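You operate a simulated robot arm through the tools that you are given. There is no shell and no other tool. Be economical: measure what you need, move in short steps, check, and stop when the job is done.

Carry out the task below with a simulated robot arm. There is one attempt and no reset: what you move stays moved.

TASK
Put the teal beaker and the blue tin on the small tray.

It is judged by the outcome, as a careful person would: the job done as asked, and still so three seconds after it is handed in. It fails if anything else is knocked over, pushed out of place, dropped, spilled or broken.

THE ROBOT
A 7-joint arm with a two-finger parallel gripper, fixed in place. Base frame: the origin is at the foot of the arm, x ahead of it, y to its left, z up; the work surface is at about z = 0. Lengths are in m, angles in rad, forces in N, time in s.
With the tool pointing down near the work surface it reaches from about 0.22 to 0.58 m from the base axis. Its first joint turns from -1.152 to 1.152 rad. Payload 2.5 kg.
Tool frame: the origin (TCP) lies between the finger pads and is the grasp point; the fingertips stand 0.023 m ahead of it; z points along the fingers, y is the line along which they close. The gripper opens to 0.094 m. The fingers are 0.038 m wide and 0.01 m thick; the gripper's body (0.054 by 0.096 m) begins 0.039 m behind the TCP.
Orientation is told as [roll, pitch, yaw] about the base's x, y, z axes, in that order, counted from this pose: with the fingers straight down and closing along the base's y, the tool's x points along the base's -x, its y along +y and its z along -z.

THE INTERFACE
- The arm moves only by the tool nudge_tool. Its argument "motion" is a list of rows, each a list of 2 entries, a list of its own where there are three numbers: the shift along the tool's x, y, z in mm, then the turn, a rotation vector about the tool's x, y, z in rad. In form: [[[tx, ty, tz], [rx, ry, rz]], ...]. A call has 1 to 12 rows; each row is the pose to reach, as a shift and turn from the pose commanded when the call began, along the tool's axes at that moment. "fingers" is the gripper command, from -1 (shut) to 1 (fully open), values between in proportion, set as the call begins (left out, the last holds). A row lasts 0.2 s, in which the tool goes at most 0.05 m and 0.15 rad; a call with a longer step from one row to the next is refused whole, and so is a gripper value outside its range. A pose out of reach is approached as far as the arm can. The call stops where the force on the tool passes 40 N (or 10 N more than at its start, if that is more) or the arm is blocked; 0.2 s more then pass. The fingers move at their own pace (about 0.108 m/s each) and stop on an object; they squeeze with about 39 N. The grip force told is the motor's: it shows also when the fingers shut on nothing. Time passes only in rows, and 0.2 s behind the last, so rows that repeat a pose let the fingers close. It gives the time, the measured TCP pose, the force on the tool (base axes), the opening and the grip force at its end, in the units of the frame above (readings bear some noise), and new pictures: "show" is both (left out), scene, wrist or none.
- Cameras (640 x 400 px; columns grow to the right, rows downward): "scene" is fixed at [0.1513, -0.4252, 0.5327]; the picture's right is [0.71, -0.71, 0.00], its down [-0.43, -0.43, -0.79] and it looks along [0.56, 0.56, -0.61] (base axes); focal length 271 px, centre (320, 200). "wrist" rides on the gripper at [-0.039, 0, -0.044] in the tool frame; the picture's right is [0.00, -1.00, 0.00], its down [0.97, 0.00, -0.24] and it looks along [0.24, 0.00, 0.97] (tool axes); focal length 218 px, centre (320, 200).
- probe_pixels(camera, pixels): for up to 12 pixels [column, row] of the newest picture of that camera ("zoom" is the newest enlarged one), the place [x, y, z] in the base frame of the surface seen there, good to about 0.002 m, but the place of the scene camera against the robot may be out by one fixed shift of up to 0.025 m in any direction. No time passes.
- inspect(camera, box): a new picture of the part [left, top, right, bottom] of that camera's present view, enlarged. No time passes.
- job_done(): hands the job in; it is judged then, once.

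Work in short steps. Measure before you move; look again where a grasp or a placing could have gone wrong, and mend it. You have 60 turns and 120 pictures in all, the two below and enlarged ones among them. Open the gripper and draw the arm clear of the work before you hand the job in, unless the task says otherwise; then end with one line.

The tools are called after "Request:" as a command line: name --argument value ..., lists and objects as JSON in quotes. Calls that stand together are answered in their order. nudge_tool: Moves the arm, as the interface text tells. Its arguments: {"type":"object","properties":{"motion":{"type":"array","items":{"type":"array"}},"fingers":{"type":"number"},"show":{"type":"string","enum":["both","scene","wrist","none"]}},"required":["motion"]} The other tools are called the same way: probe_pixels (camera, pixels) gives the place of the surface under pixels of a picture; inspect (camera, box) takes an enlarged picture of a part of a camera's view; job_done () hands the job in.

At the start:

```text
t: 0.0
position: [0.4016, -0.0523, 0.3423]
ee_rot: [0.001, 0.0, 0.001]
ft_force: [-1.0, 0.0, -0.3]
finger_gap: 0.0938
finger_force: 0.2
```

scene: 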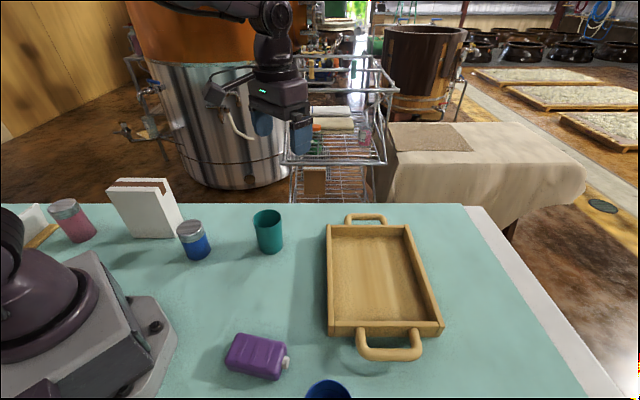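
wrist: 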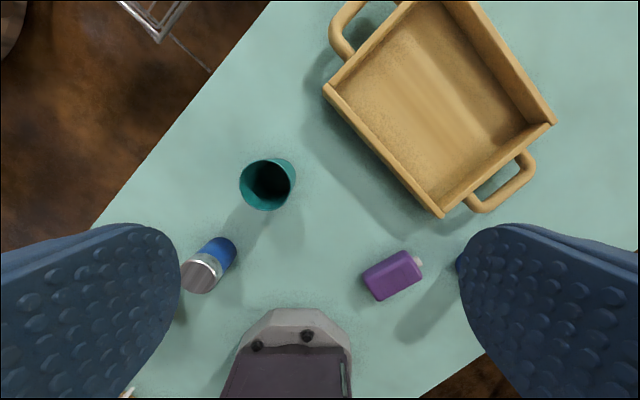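

I'll probe the beaker, the blue-and-silver tin, the tray and the blue object at the bottom edge, and zoom in on the scene.

Request:
probe_pixels --camera "wrist" --pixels '[[267, 162], [268, 209], [241, 183], [292, 170], [200, 272], [225, 245], [395, 270], [440, 105], [326, 88], [443, 215], [552, 125], [461, 263]]'

Request:
probe_pixels --camera "scene" --pixels '[[254, 215], [281, 215], [268, 252], [190, 226], [197, 257], [375, 270], [330, 226], [405, 226], [330, 333], [442, 333], [328, 390], [255, 355]]'

Request:
inspect --camera "scene" --box '[20, 160, 300, 335]'

Request:
inspect --camera "scene" --box '[200, 200, 520, 400]'

```text
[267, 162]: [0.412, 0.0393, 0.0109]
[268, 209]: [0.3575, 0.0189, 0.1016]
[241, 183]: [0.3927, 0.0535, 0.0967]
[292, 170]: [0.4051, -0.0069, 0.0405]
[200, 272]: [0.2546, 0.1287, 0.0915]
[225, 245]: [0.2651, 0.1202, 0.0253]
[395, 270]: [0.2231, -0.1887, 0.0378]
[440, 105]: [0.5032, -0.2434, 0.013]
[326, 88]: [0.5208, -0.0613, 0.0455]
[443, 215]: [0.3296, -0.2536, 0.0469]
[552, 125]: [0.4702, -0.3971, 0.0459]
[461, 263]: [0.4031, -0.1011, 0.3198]
```

```text
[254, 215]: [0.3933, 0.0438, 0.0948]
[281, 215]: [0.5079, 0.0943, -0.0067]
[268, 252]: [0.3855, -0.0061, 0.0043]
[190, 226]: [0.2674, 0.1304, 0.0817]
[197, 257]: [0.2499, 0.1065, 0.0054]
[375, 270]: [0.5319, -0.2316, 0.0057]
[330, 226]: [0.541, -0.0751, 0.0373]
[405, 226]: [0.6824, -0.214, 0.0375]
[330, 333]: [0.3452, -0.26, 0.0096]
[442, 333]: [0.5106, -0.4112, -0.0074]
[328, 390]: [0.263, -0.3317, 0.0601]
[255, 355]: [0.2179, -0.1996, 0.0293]
```

```text
2.29 times, centred on (160, 248) of scene
```

zoom: 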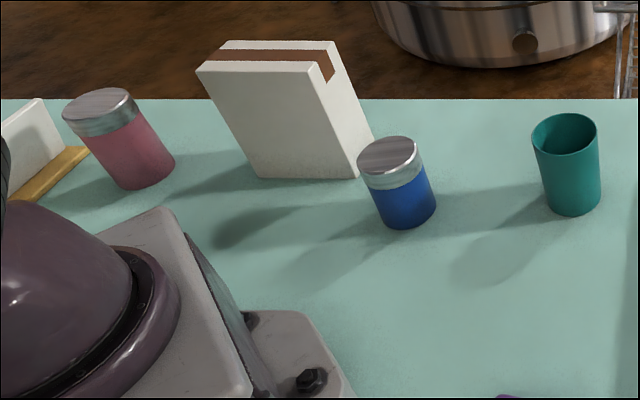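

```text
2.00 times, centred on (360, 300) of scene
```

zoom: 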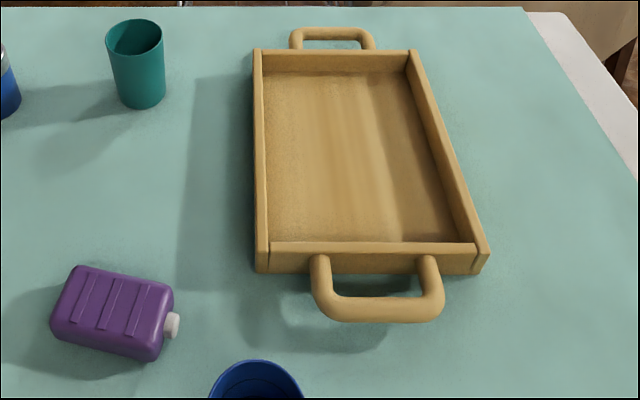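

The beaker's rim centre is near (0.389, 0.021) at z≈0.10. The tray is at about 45° and centred near (0.495, -0.23). I'll move above the beaker at z≈0.24 while turning so the fingers close along the tray's long side, and probe the white box next to the tin.

Request:
nudge_tool --motion '[[[2, 12, 17], [0, 0, 0.131]], [[4, 24, 34], [0, 0, 0.262]], [[6, 37, 51], [0, 0, 0.393]], [[8, 49, 68], [0, 0, 0.524]], [[10, 61, 85], [0, 0, 0.654]], [[13, 73, 102], [0, 0, 0.785]], [[13, 73, 102], [0, 0, 0.785]]]' --fingers 1

Request:
probe_pixels --camera "scene" --pixels '[[133, 237], [176, 237], [150, 180], [110, 190], [180, 215], [70, 205]]'

```text
t: 1.6
position: [0.3908, 0.0209, 0.2394]
ee_rot: [0.0, -0.001, -0.786]
ft_force: [-0.1, -0.2, 0.4]
finger_gap: 0.0943
finger_force: 0.1
```

scene: 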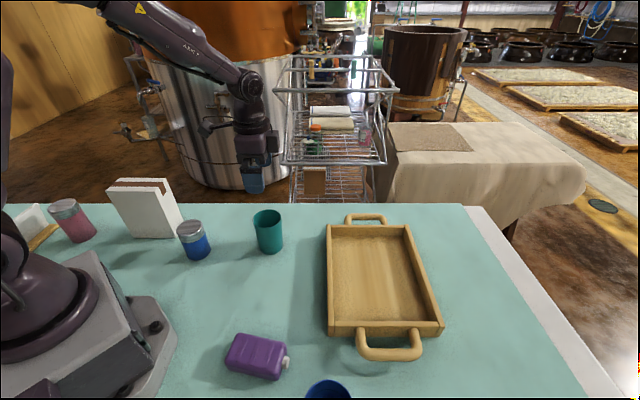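
wrist: 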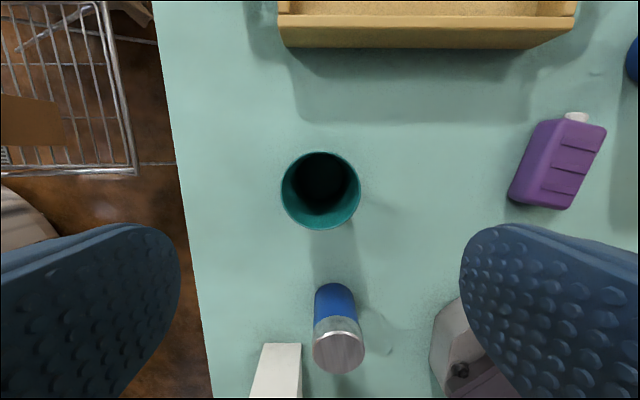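

```text
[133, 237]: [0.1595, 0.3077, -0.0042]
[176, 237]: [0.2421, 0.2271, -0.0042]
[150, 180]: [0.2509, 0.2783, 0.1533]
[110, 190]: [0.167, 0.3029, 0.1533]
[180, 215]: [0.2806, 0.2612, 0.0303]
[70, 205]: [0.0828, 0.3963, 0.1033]
```

The beaker is centred under the tool (rim centre at wrist pixel (321,190)) and looks empty. I'll descend to z≈0.075 and then close.

Request:
nudge_tool --motion '[[[-2, 0, 40], [0, 0, 0]], [[-2, 0, 80], [0, 0, 0]], [[-2, 0, 115], [0, 0, 0]], [[-2, 0, 145], [0, 0, 0]], [[-2, 0, 165], [0, 0, 0]], [[-2, 0, 165], [0, 0, 0]]]'

Request:
nudge_tool --motion '[[[0, 0, 0], [0, 0, 0]], [[0, 0, 0], [0, 0, 0]], [[0, 0, 0], [0, 0, 0]]]' --fingers -1

```text
t: 3.0
position: [0.391, 0.0198, 0.075]
ee_rot: [0.0, 0.0, -0.785]
ft_force: [1.2, 0.3, -1.1]
finger_gap: 0.094
finger_force: 0.0
```

scene: 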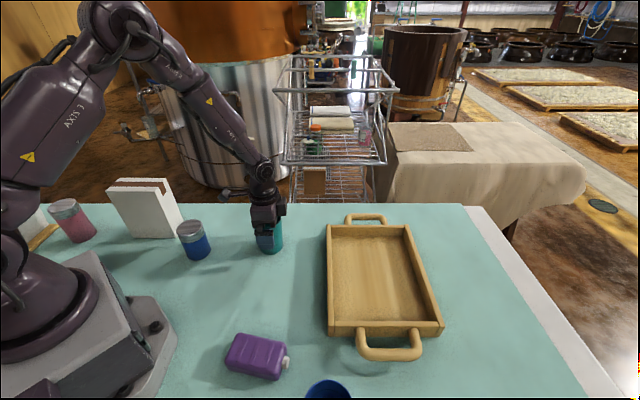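
wrist: 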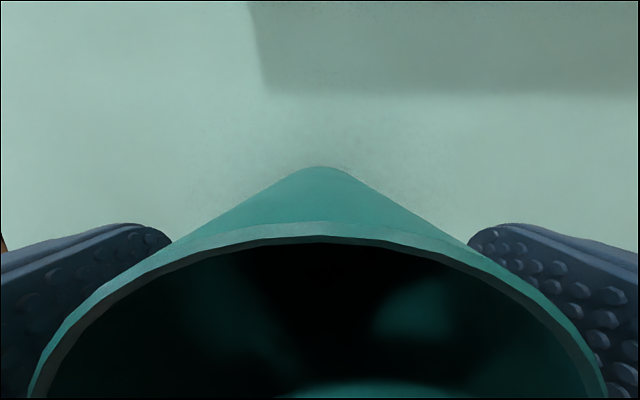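

```text
t: 3.8
position: [0.3908, 0.0202, 0.0742]
ee_rot: [0.001, 0.0, -0.785]
ft_force: [-0.3, -0.4, -0.2]
finger_gap: 0.0679
finger_force: 39.0
```

scene: 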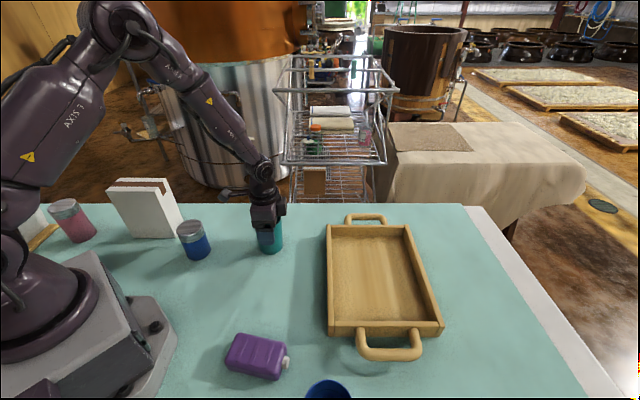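
wrist: 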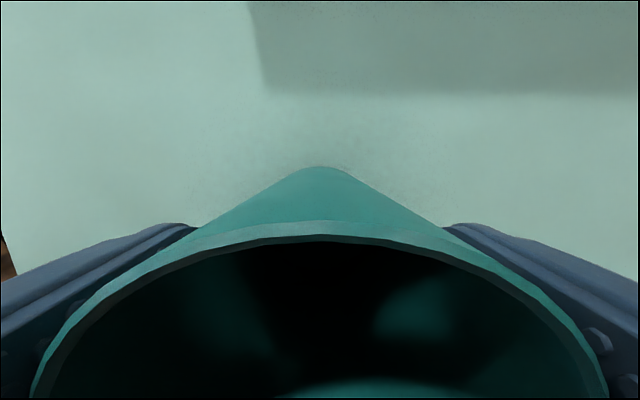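

Gripped at 0.068 m. I'll lift 0.12 m and carry it over to the tray, aiming for (0.515, -0.165).

Request:
nudge_tool --motion '[[[0, 0, -30], [0, 0, 0]], [[0, 0, -70], [0, 0, 0]], [[0, 0, -110], [0, 0, 0]], [[-30, -6, -120], [0, 0, 0]], [[-70, -14, -120], [0, 0, 0]], [[-110, -22, -120], [0, 0, 0]], [[-150, -30, -120], [0, 0, 0]], [[-190, -38, -120], [0, 0, 0]], [[-218, -43, -120], [0, 0, 0]], [[-218, -43, -120], [0, 0, 0]]]'

```text
t: 6.0
position: [0.5127, -0.1659, 0.1942]
ee_rot: [0.001, -0.001, -0.784]
ft_force: [0.4, -0.1, -0.1]
finger_gap: 0.0679
finger_force: 39.3
```

scene: 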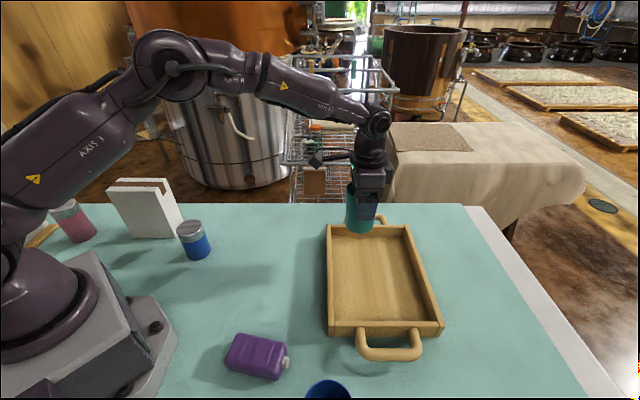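
wrist: 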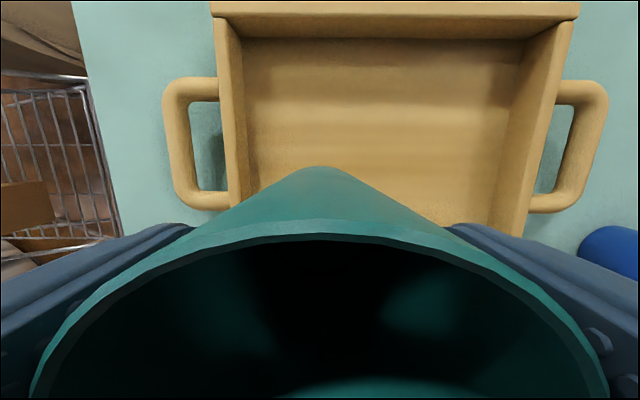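

I'll check the tray's inner edges in the wrist view before lowering.

Request:
probe_pixels --camera "wrist" --pixels '[[243, 50], [525, 45], [258, 180], [489, 200], [380, 42], [240, 150], [233, 207], [515, 225], [370, 130], [300, 100], [400, 12]]'

```text
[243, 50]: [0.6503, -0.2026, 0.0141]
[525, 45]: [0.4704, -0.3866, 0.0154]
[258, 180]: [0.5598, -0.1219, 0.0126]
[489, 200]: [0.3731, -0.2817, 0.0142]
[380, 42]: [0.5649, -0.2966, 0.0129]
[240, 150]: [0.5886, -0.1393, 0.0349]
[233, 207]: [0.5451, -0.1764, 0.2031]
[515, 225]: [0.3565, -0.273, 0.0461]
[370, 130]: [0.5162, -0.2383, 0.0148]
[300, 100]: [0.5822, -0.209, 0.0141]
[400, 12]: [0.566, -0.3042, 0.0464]
```

The beaker fits: the tray interior is 0.25 × 0.185 m and its floor is at z≈0.014. I'll shift it slightly inward, lower to TCP z≈0.089, then release with a modest opening.

Request:
nudge_tool --motion '[[[-8, 4, 30], [0, 0, 0]], [[-8, 4, 60], [0, 0, 0]], [[-8, 4, 85], [0, 0, 0]], [[-8, 4, 98], [0, 0, 0]], [[-8, 4, 105], [0, 0, 0]], [[-8, 4, 105], [0, 0, 0]]]'

```text
t: 7.4
position: [0.5231, -0.167, 0.0886]
ee_rot: [0.001, -0.001, -0.785]
ft_force: [-0.3, 0.0, -0.6]
finger_gap: 0.0677
finger_force: 38.9
```

scene: 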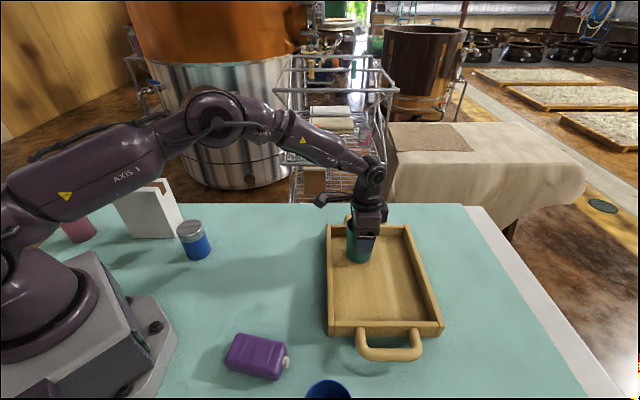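
wrist: 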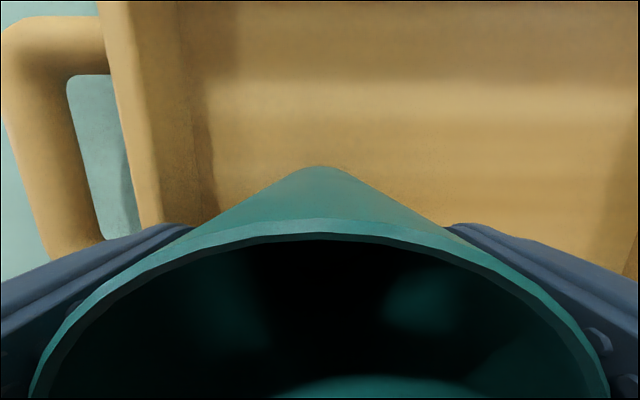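

No contact force yet, so I'll ease down slightly.

Request:
nudge_tool --motion '[[[0, 0, 1], [0, 0, 0]], [[0, 0, 2], [0, 0, 0]], [[0, 0, 2], [0, 0, 0]]]' --show "none"

```text
t: 8.2
position: [0.5213, -0.1674, 0.0864]
ee_rot: [0.0, 0.001, -0.784]
ft_force: [0.5, -0.5, -0.6]
finger_gap: 0.0679
finger_force: 39.2
```

Request:
nudge_tool --motion '[[[0, 0, 1], [0, 0, 0]], [[0, 0, 2], [0, 0, 0]], [[0, 0, 2], [0, 0, 0]]]' --show "none"

```text
t: 9.0
position: [0.5237, -0.1678, 0.0867]
ee_rot: [0.001, -0.001, -0.785]
ft_force: [-2.1, 0.0, 8.0]
finger_gap: 0.0677
finger_force: 39.2
```

Now there's an 8 N contact, so the beaker is seated. I'll release it and retreat straight up.

Request:
nudge_tool --motion '[[[0, 0, -1], [0, 0, 0]], [[0, 0, -1], [0, 0, 0]], [[0, 0, -1], [0, 0, 0]]]' --fingers 0.9 --show "none"

Request:
nudge_tool --motion '[[[0, 0, -20], [0, 0, 0]], [[0, 0, -60], [0, 0, 0]], [[0, 0, -100], [0, 0, 0]], [[0, 0, -140], [0, 0, 0]], [[0, 0, -140], [0, 0, 0]]]'

```text
t: 9.8
position: [0.5223, -0.1673, 0.0868]
ee_rot: [0.0, 0.0, -0.784]
ft_force: [0.2, -0.2, 0.4]
finger_gap: 0.0897
finger_force: 0.1
```

```text
t: 11.0
position: [0.5216, -0.1668, 0.228]
ee_rot: [0.001, 0.0, -0.785]
ft_force: [-0.4, -0.3, 0.3]
finger_gap: 0.089
finger_force: 0.1
```

scene: 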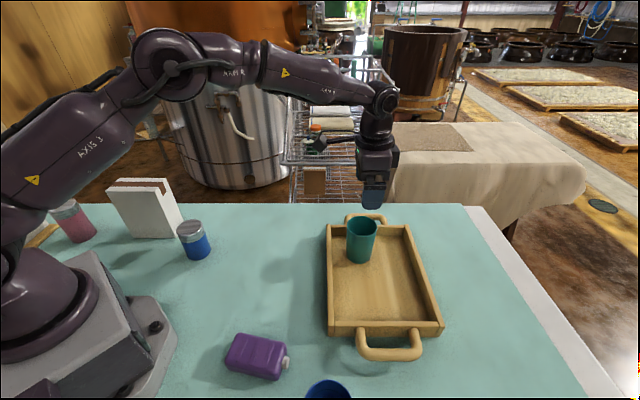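
wrist: 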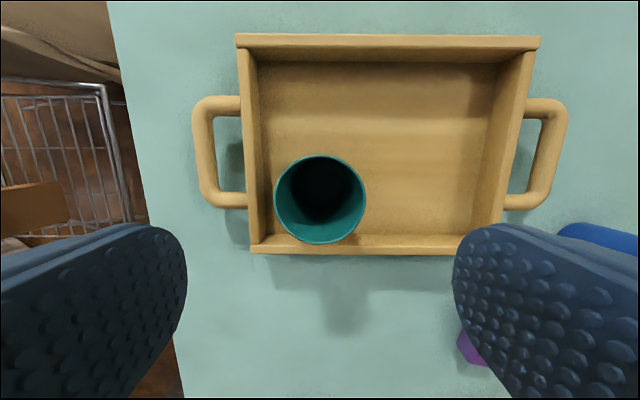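

The beaker stands on the tray. Next I'll go above the tin, estimated at (0.255, 0.1285), staying at z≈0.23 (clear of the white box, 0.153 high).

Request:
nudge_tool --motion '[[[40, 2, 0], [0, 0, 0]], [[80, 4, 0], [0, 0, 0]], [[120, 6, 0], [0, 0, 0]], [[160, 8, 0], [0, 0, 0]], [[200, 10, 0], [0, 0, 0]], [[240, 12, 0], [0, 0, 0]], [[280, 14, 0], [0, 0, 0]], [[320, 16, 0], [0, 0, 0]], [[360, 18, 0], [0, 0, 0]], [[397, 20, 0], [0, 0, 0]], [[397, 20, 0], [0, 0, 0]]]' --fingers 1

```text
t: 13.4
position: [0.2556, 0.1276, 0.2268]
ee_rot: [0.0, 0.001, -0.785]
ft_force: [0.5, -0.1, 0.0]
finger_gap: 0.0939
finger_force: 0.0
```

scene: 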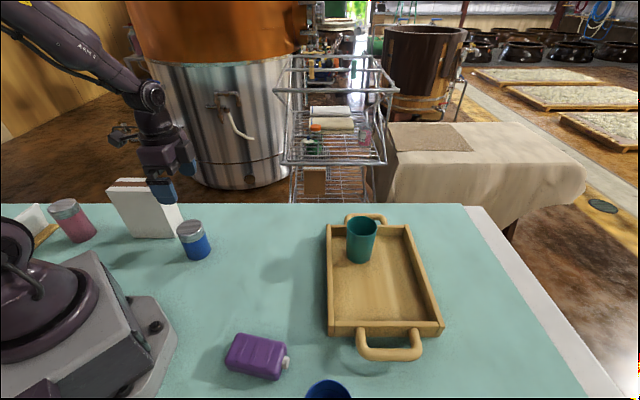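
wrist: 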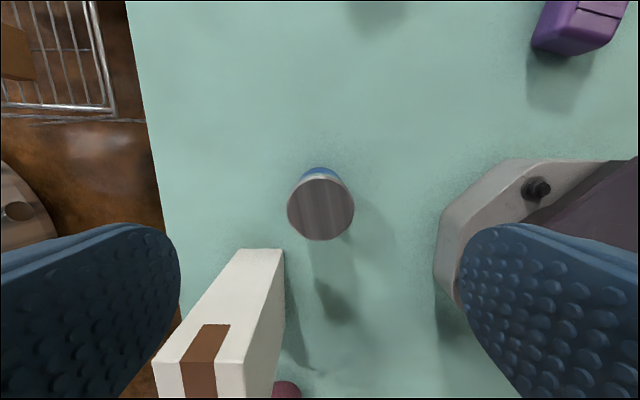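

The lid centre is at wrist (321,207). I'll probe the lid, the white box's near edges and the arm's foot for finger clearance.

Request:
probe_pixels --camera "wrist" --pixels '[[321, 207], [289, 207], [352, 207], [321, 178], [321, 237], [283, 250], [237, 250], [283, 280], [192, 320], [438, 240], [445, 205]]'

```text
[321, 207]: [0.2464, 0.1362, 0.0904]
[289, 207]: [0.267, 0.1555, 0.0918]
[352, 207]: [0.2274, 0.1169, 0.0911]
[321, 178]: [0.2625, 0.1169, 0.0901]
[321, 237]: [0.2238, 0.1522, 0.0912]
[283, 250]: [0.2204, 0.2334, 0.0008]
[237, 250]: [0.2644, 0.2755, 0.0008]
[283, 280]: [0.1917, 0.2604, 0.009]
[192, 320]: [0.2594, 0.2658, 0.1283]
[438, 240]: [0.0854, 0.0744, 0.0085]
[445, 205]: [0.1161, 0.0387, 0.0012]
```

The tin's centre is about (0.245, 0.136), with its top at 0.091 and diameter about 0.055. The box is more than 5 cm from the fingers. I'll descend to z=0.058.

Request:
nudge_tool --motion '[[[13, -2, 20], [0, 0, 0]], [[13, -2, 60], [0, 0, 0]], [[13, -2, 95], [0, 0, 0]], [[13, -2, 125], [0, 0, 0]], [[13, -2, 150], [0, 0, 0]], [[13, -2, 169], [0, 0, 0]], [[13, -2, 169], [0, 0, 0]]]'

```text
t: 15.0
position: [0.2452, 0.1351, 0.0563]
ee_rot: [0.0, 0.001, -0.788]
ft_force: [-0.2, 0.1, 0.6]
finger_gap: 0.0939
finger_force: 0.1
```

scene: 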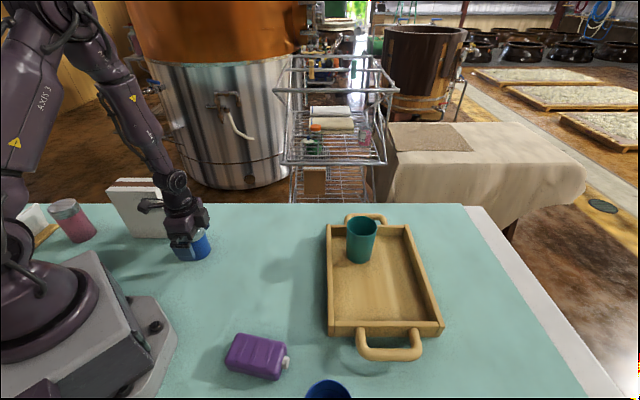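
wrist: 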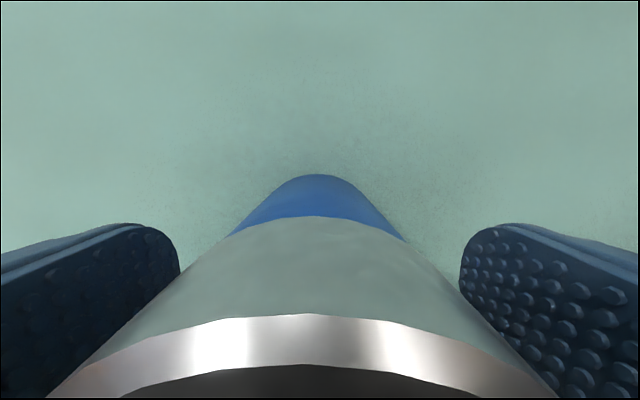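

The tin sits between the fingers, so I'll close and check.

Request:
nudge_tool --motion '[[[0, 0, 0], [0, 0, 0]], [[0, 0, 0], [0, 0, 0]], [[0, 0, 0], [0, 0, 0]]]' --fingers -1 --show "none"

Request:
nudge_tool --motion '[[[0, 0, -20], [0, 0, 0]], [[0, 0, -60], [0, 0, 0]], [[0, 0, -100], [0, 0, 0]], [[0, 0, -140], [0, 0, 0]], [[0, 0, -140], [0, 0, 0]]]'

```text
t: 15.8
position: [0.2439, 0.1354, 0.057]
ee_rot: [-0.001, 0.002, -0.785]
ft_force: [0.1, 0.0, 0.0]
finger_gap: 0.0586
finger_force: 39.2
```

```text
t: 17.0
position: [0.2437, 0.1346, 0.1985]
ee_rot: [0.0, 0.001, -0.785]
ft_force: [0.4, -0.3, -0.2]
finger_gap: 0.0585
finger_force: 38.7
```

scene: 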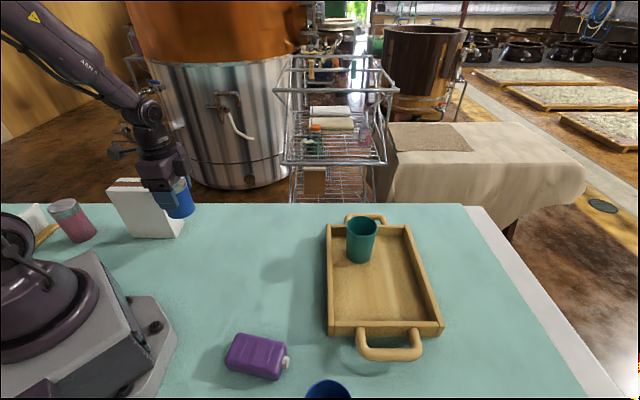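
wrist: 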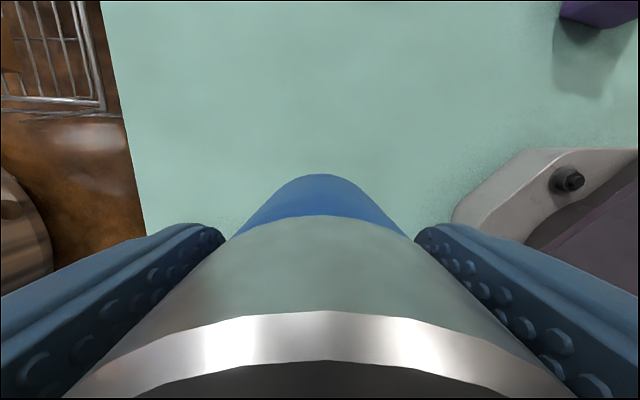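

The tin is held. I'll carry it to the tray's other half, around (0.435, -0.258), passing above everything.

Request:
nudge_tool --motion '[[[-37, -20, 0], [0, 0, 0]], [[-75, -40, 0], [0, 0, 0]], [[-113, -60, 0], [0, 0, 0]], [[-151, -80, 0], [0, 0, 0]], [[-190, -100, 0], [0, 0, 0]], [[-228, -120, 0], [0, 0, 0]], [[-266, -142, 0], [0, 0, 0]], [[-310, -142, 0], [0, 0, 0]], [[-350, -142, 0], [0, 0, 0]], [[-390, -142, 0], [0, 0, 0]], [[-413, -142, 0], [0, 0, 0]], [[-413, -142, 0], [0, 0, 0]]]'

```text
t: 19.6
position: [0.4361, -0.2568, 0.1966]
ee_rot: [0.001, 0.0, -0.783]
ft_force: [0.5, -0.1, -1.7]
finger_gap: 0.0587
finger_force: 39.2
```

scene: 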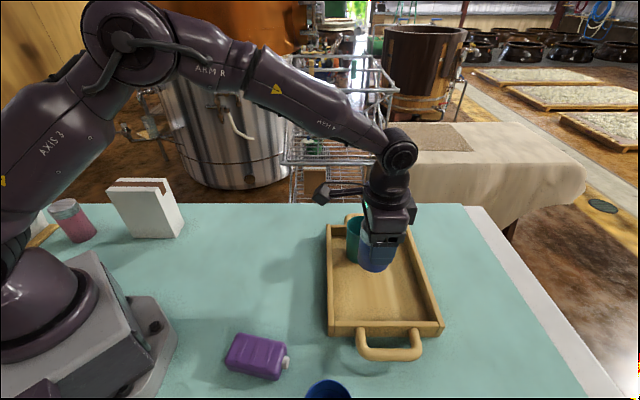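
wrist: 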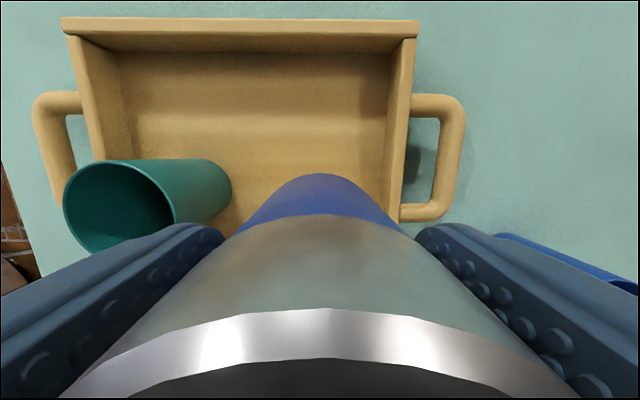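

The tin is over free tray floor, with walls and beaker clear. I'll lower to z≈0.071 and then ease into contact.

Request:
nudge_tool --motion '[[[0, 0, 35], [0, 0, 0]], [[0, 0, 70], [0, 0, 0]], [[0, 0, 100], [0, 0, 0]], [[0, 0, 117], [0, 0, 0]], [[0, 0, 125], [0, 0, 0]], [[0, 0, 125], [0, 0, 0]]]'

Request:
nudge_tool --motion '[[[0, 0, 1], [0, 0, 0]], [[0, 0, 1], [0, 0, 0]]]' --show "none"

```text
t: 21.0
position: [0.4374, -0.2579, 0.0724]
ee_rot: [0.0, -0.001, -0.787]
ft_force: [0.3, 0.1, -1.0]
finger_gap: 0.0585
finger_force: 38.9
```

scene: 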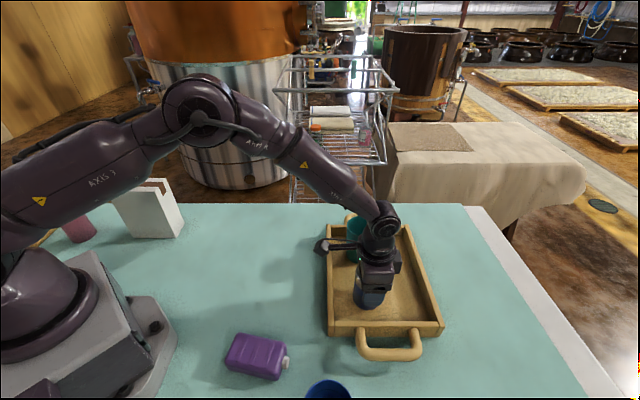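
wrist: 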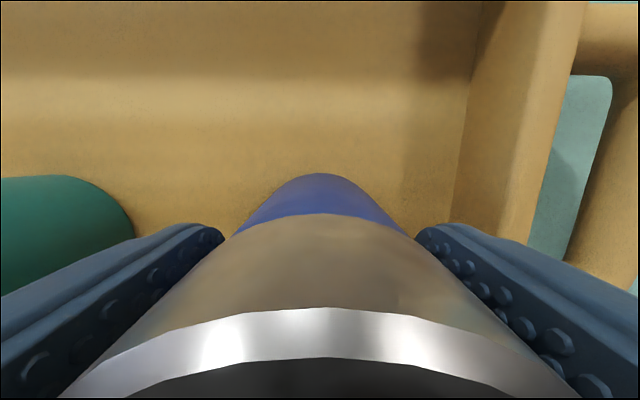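

```text
t: 21.6
position: [0.437, -0.2585, 0.0712]
ee_rot: [0.001, 0.0, -0.785]
ft_force: [-0.2, 0.4, -1.2]
finger_gap: 0.0586
finger_force: 39.1
```

No contact yet; easing down further.

Request:
nudge_tool --motion '[[[0, 0, 1], [0, 0, 0]], [[0, 0, 1.5], [0, 0, 0]]]' --show "none"

Request:
nudge_tool --motion '[[[0, 0, 1], [0, 0, 0]], [[0, 0, 1], [0, 0, 0]]]' --show "none"

```text
t: 22.2
position: [0.4363, -0.2566, 0.0711]
ee_rot: [-0.001, -0.001, -0.785]
ft_force: [1.2, 0.7, -1.4]
finger_gap: 0.0589
finger_force: 39.2
```

```text
t: 22.8
position: [0.4366, -0.2565, 0.069]
ee_rot: [0.001, 0.001, -0.785]
ft_force: [-0.6, 0.7, -1.8]
finger_gap: 0.0584
finger_force: 39.0
```

Request:
nudge_tool --motion '[[[0, 0, 1], [0, 0, 0]], [[0, 0, 1], [0, 0, 0]]]' --show "none"

```text
t: 23.4
position: [0.4357, -0.2573, 0.0691]
ee_rot: [-0.001, 0.002, -0.785]
ft_force: [-2.5, 1.7, 10.1]
finger_gap: 0.0585
finger_force: 39.0
```

Contact at about 10 N. I'll release with a limited opening and retreat upward.

Request:
nudge_tool --motion '[[[0, 0, -1], [0, 0, 0]], [[0, 0, -1], [0, 0, 0]], [[0, 0, -1], [0, 0, 0]]]' --fingers 0.7 --show "none"

Request:
nudge_tool --motion '[[[0, 0, -20], [0, 0, 0]], [[0, 0, -60], [0, 0, 0]], [[0, 0, -100], [0, 0, 0]], [[0, 0, -140], [0, 0, 0]], [[30, 0, -170], [0, 0, 0]], [[70, 0, -180], [0, 0, 0]], [[110, 0, -180], [0, 0, 0]], [[110, 0, -180], [0, 0, 0]]]'

Request:
inspect --camera "scene" --box '[200, 200, 520, 400]'

```text
t: 24.2
position: [0.4376, -0.2577, 0.0691]
ee_rot: [-0.002, 0.0, -0.786]
ft_force: [0.1, 0.8, 0.4]
finger_gap: 0.08
finger_force: 0.1
```

```text
t: 26.0
position: [0.3567, -0.1794, 0.2494]
ee_rot: [0.001, 0.001, -0.787]
ft_force: [-0.8, 0.1, 0.2]
finger_gap: 0.0799
finger_force: 0.0
```

scene: 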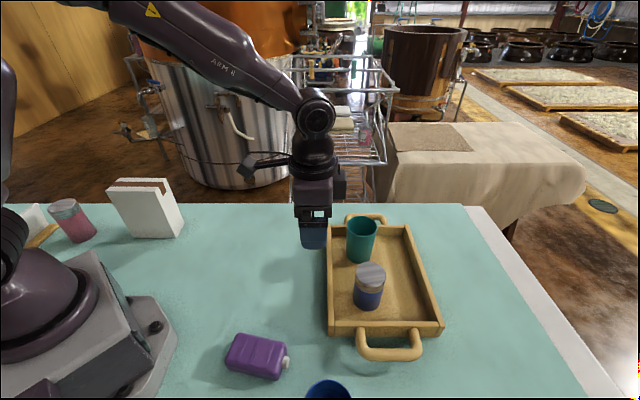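
wrist: 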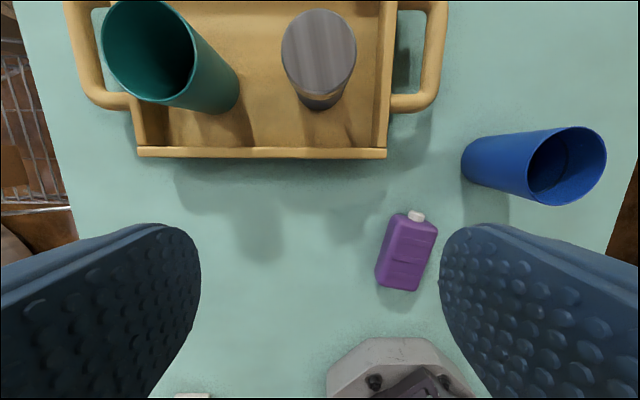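

```text
2.00 times, centred on (360, 300) of scene
```

zoom: 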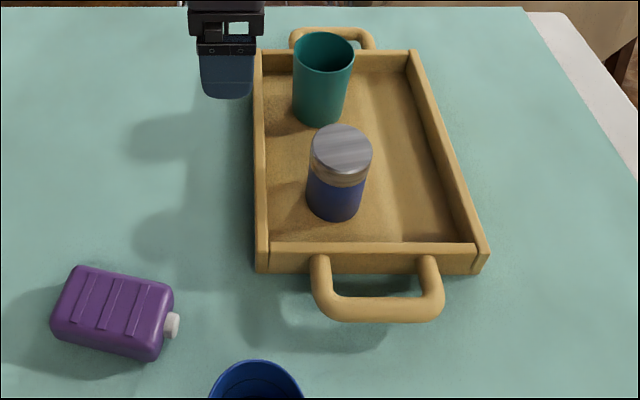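

Both items stand upright on the tray, nothing else has moved, and the gripper is open and clear of the work.

Request:
job_done

```text
The job is handed in.
```

The teal beaker and the blue tin are standing upright on the small tray, nothing else was moved, and the job is handed in.
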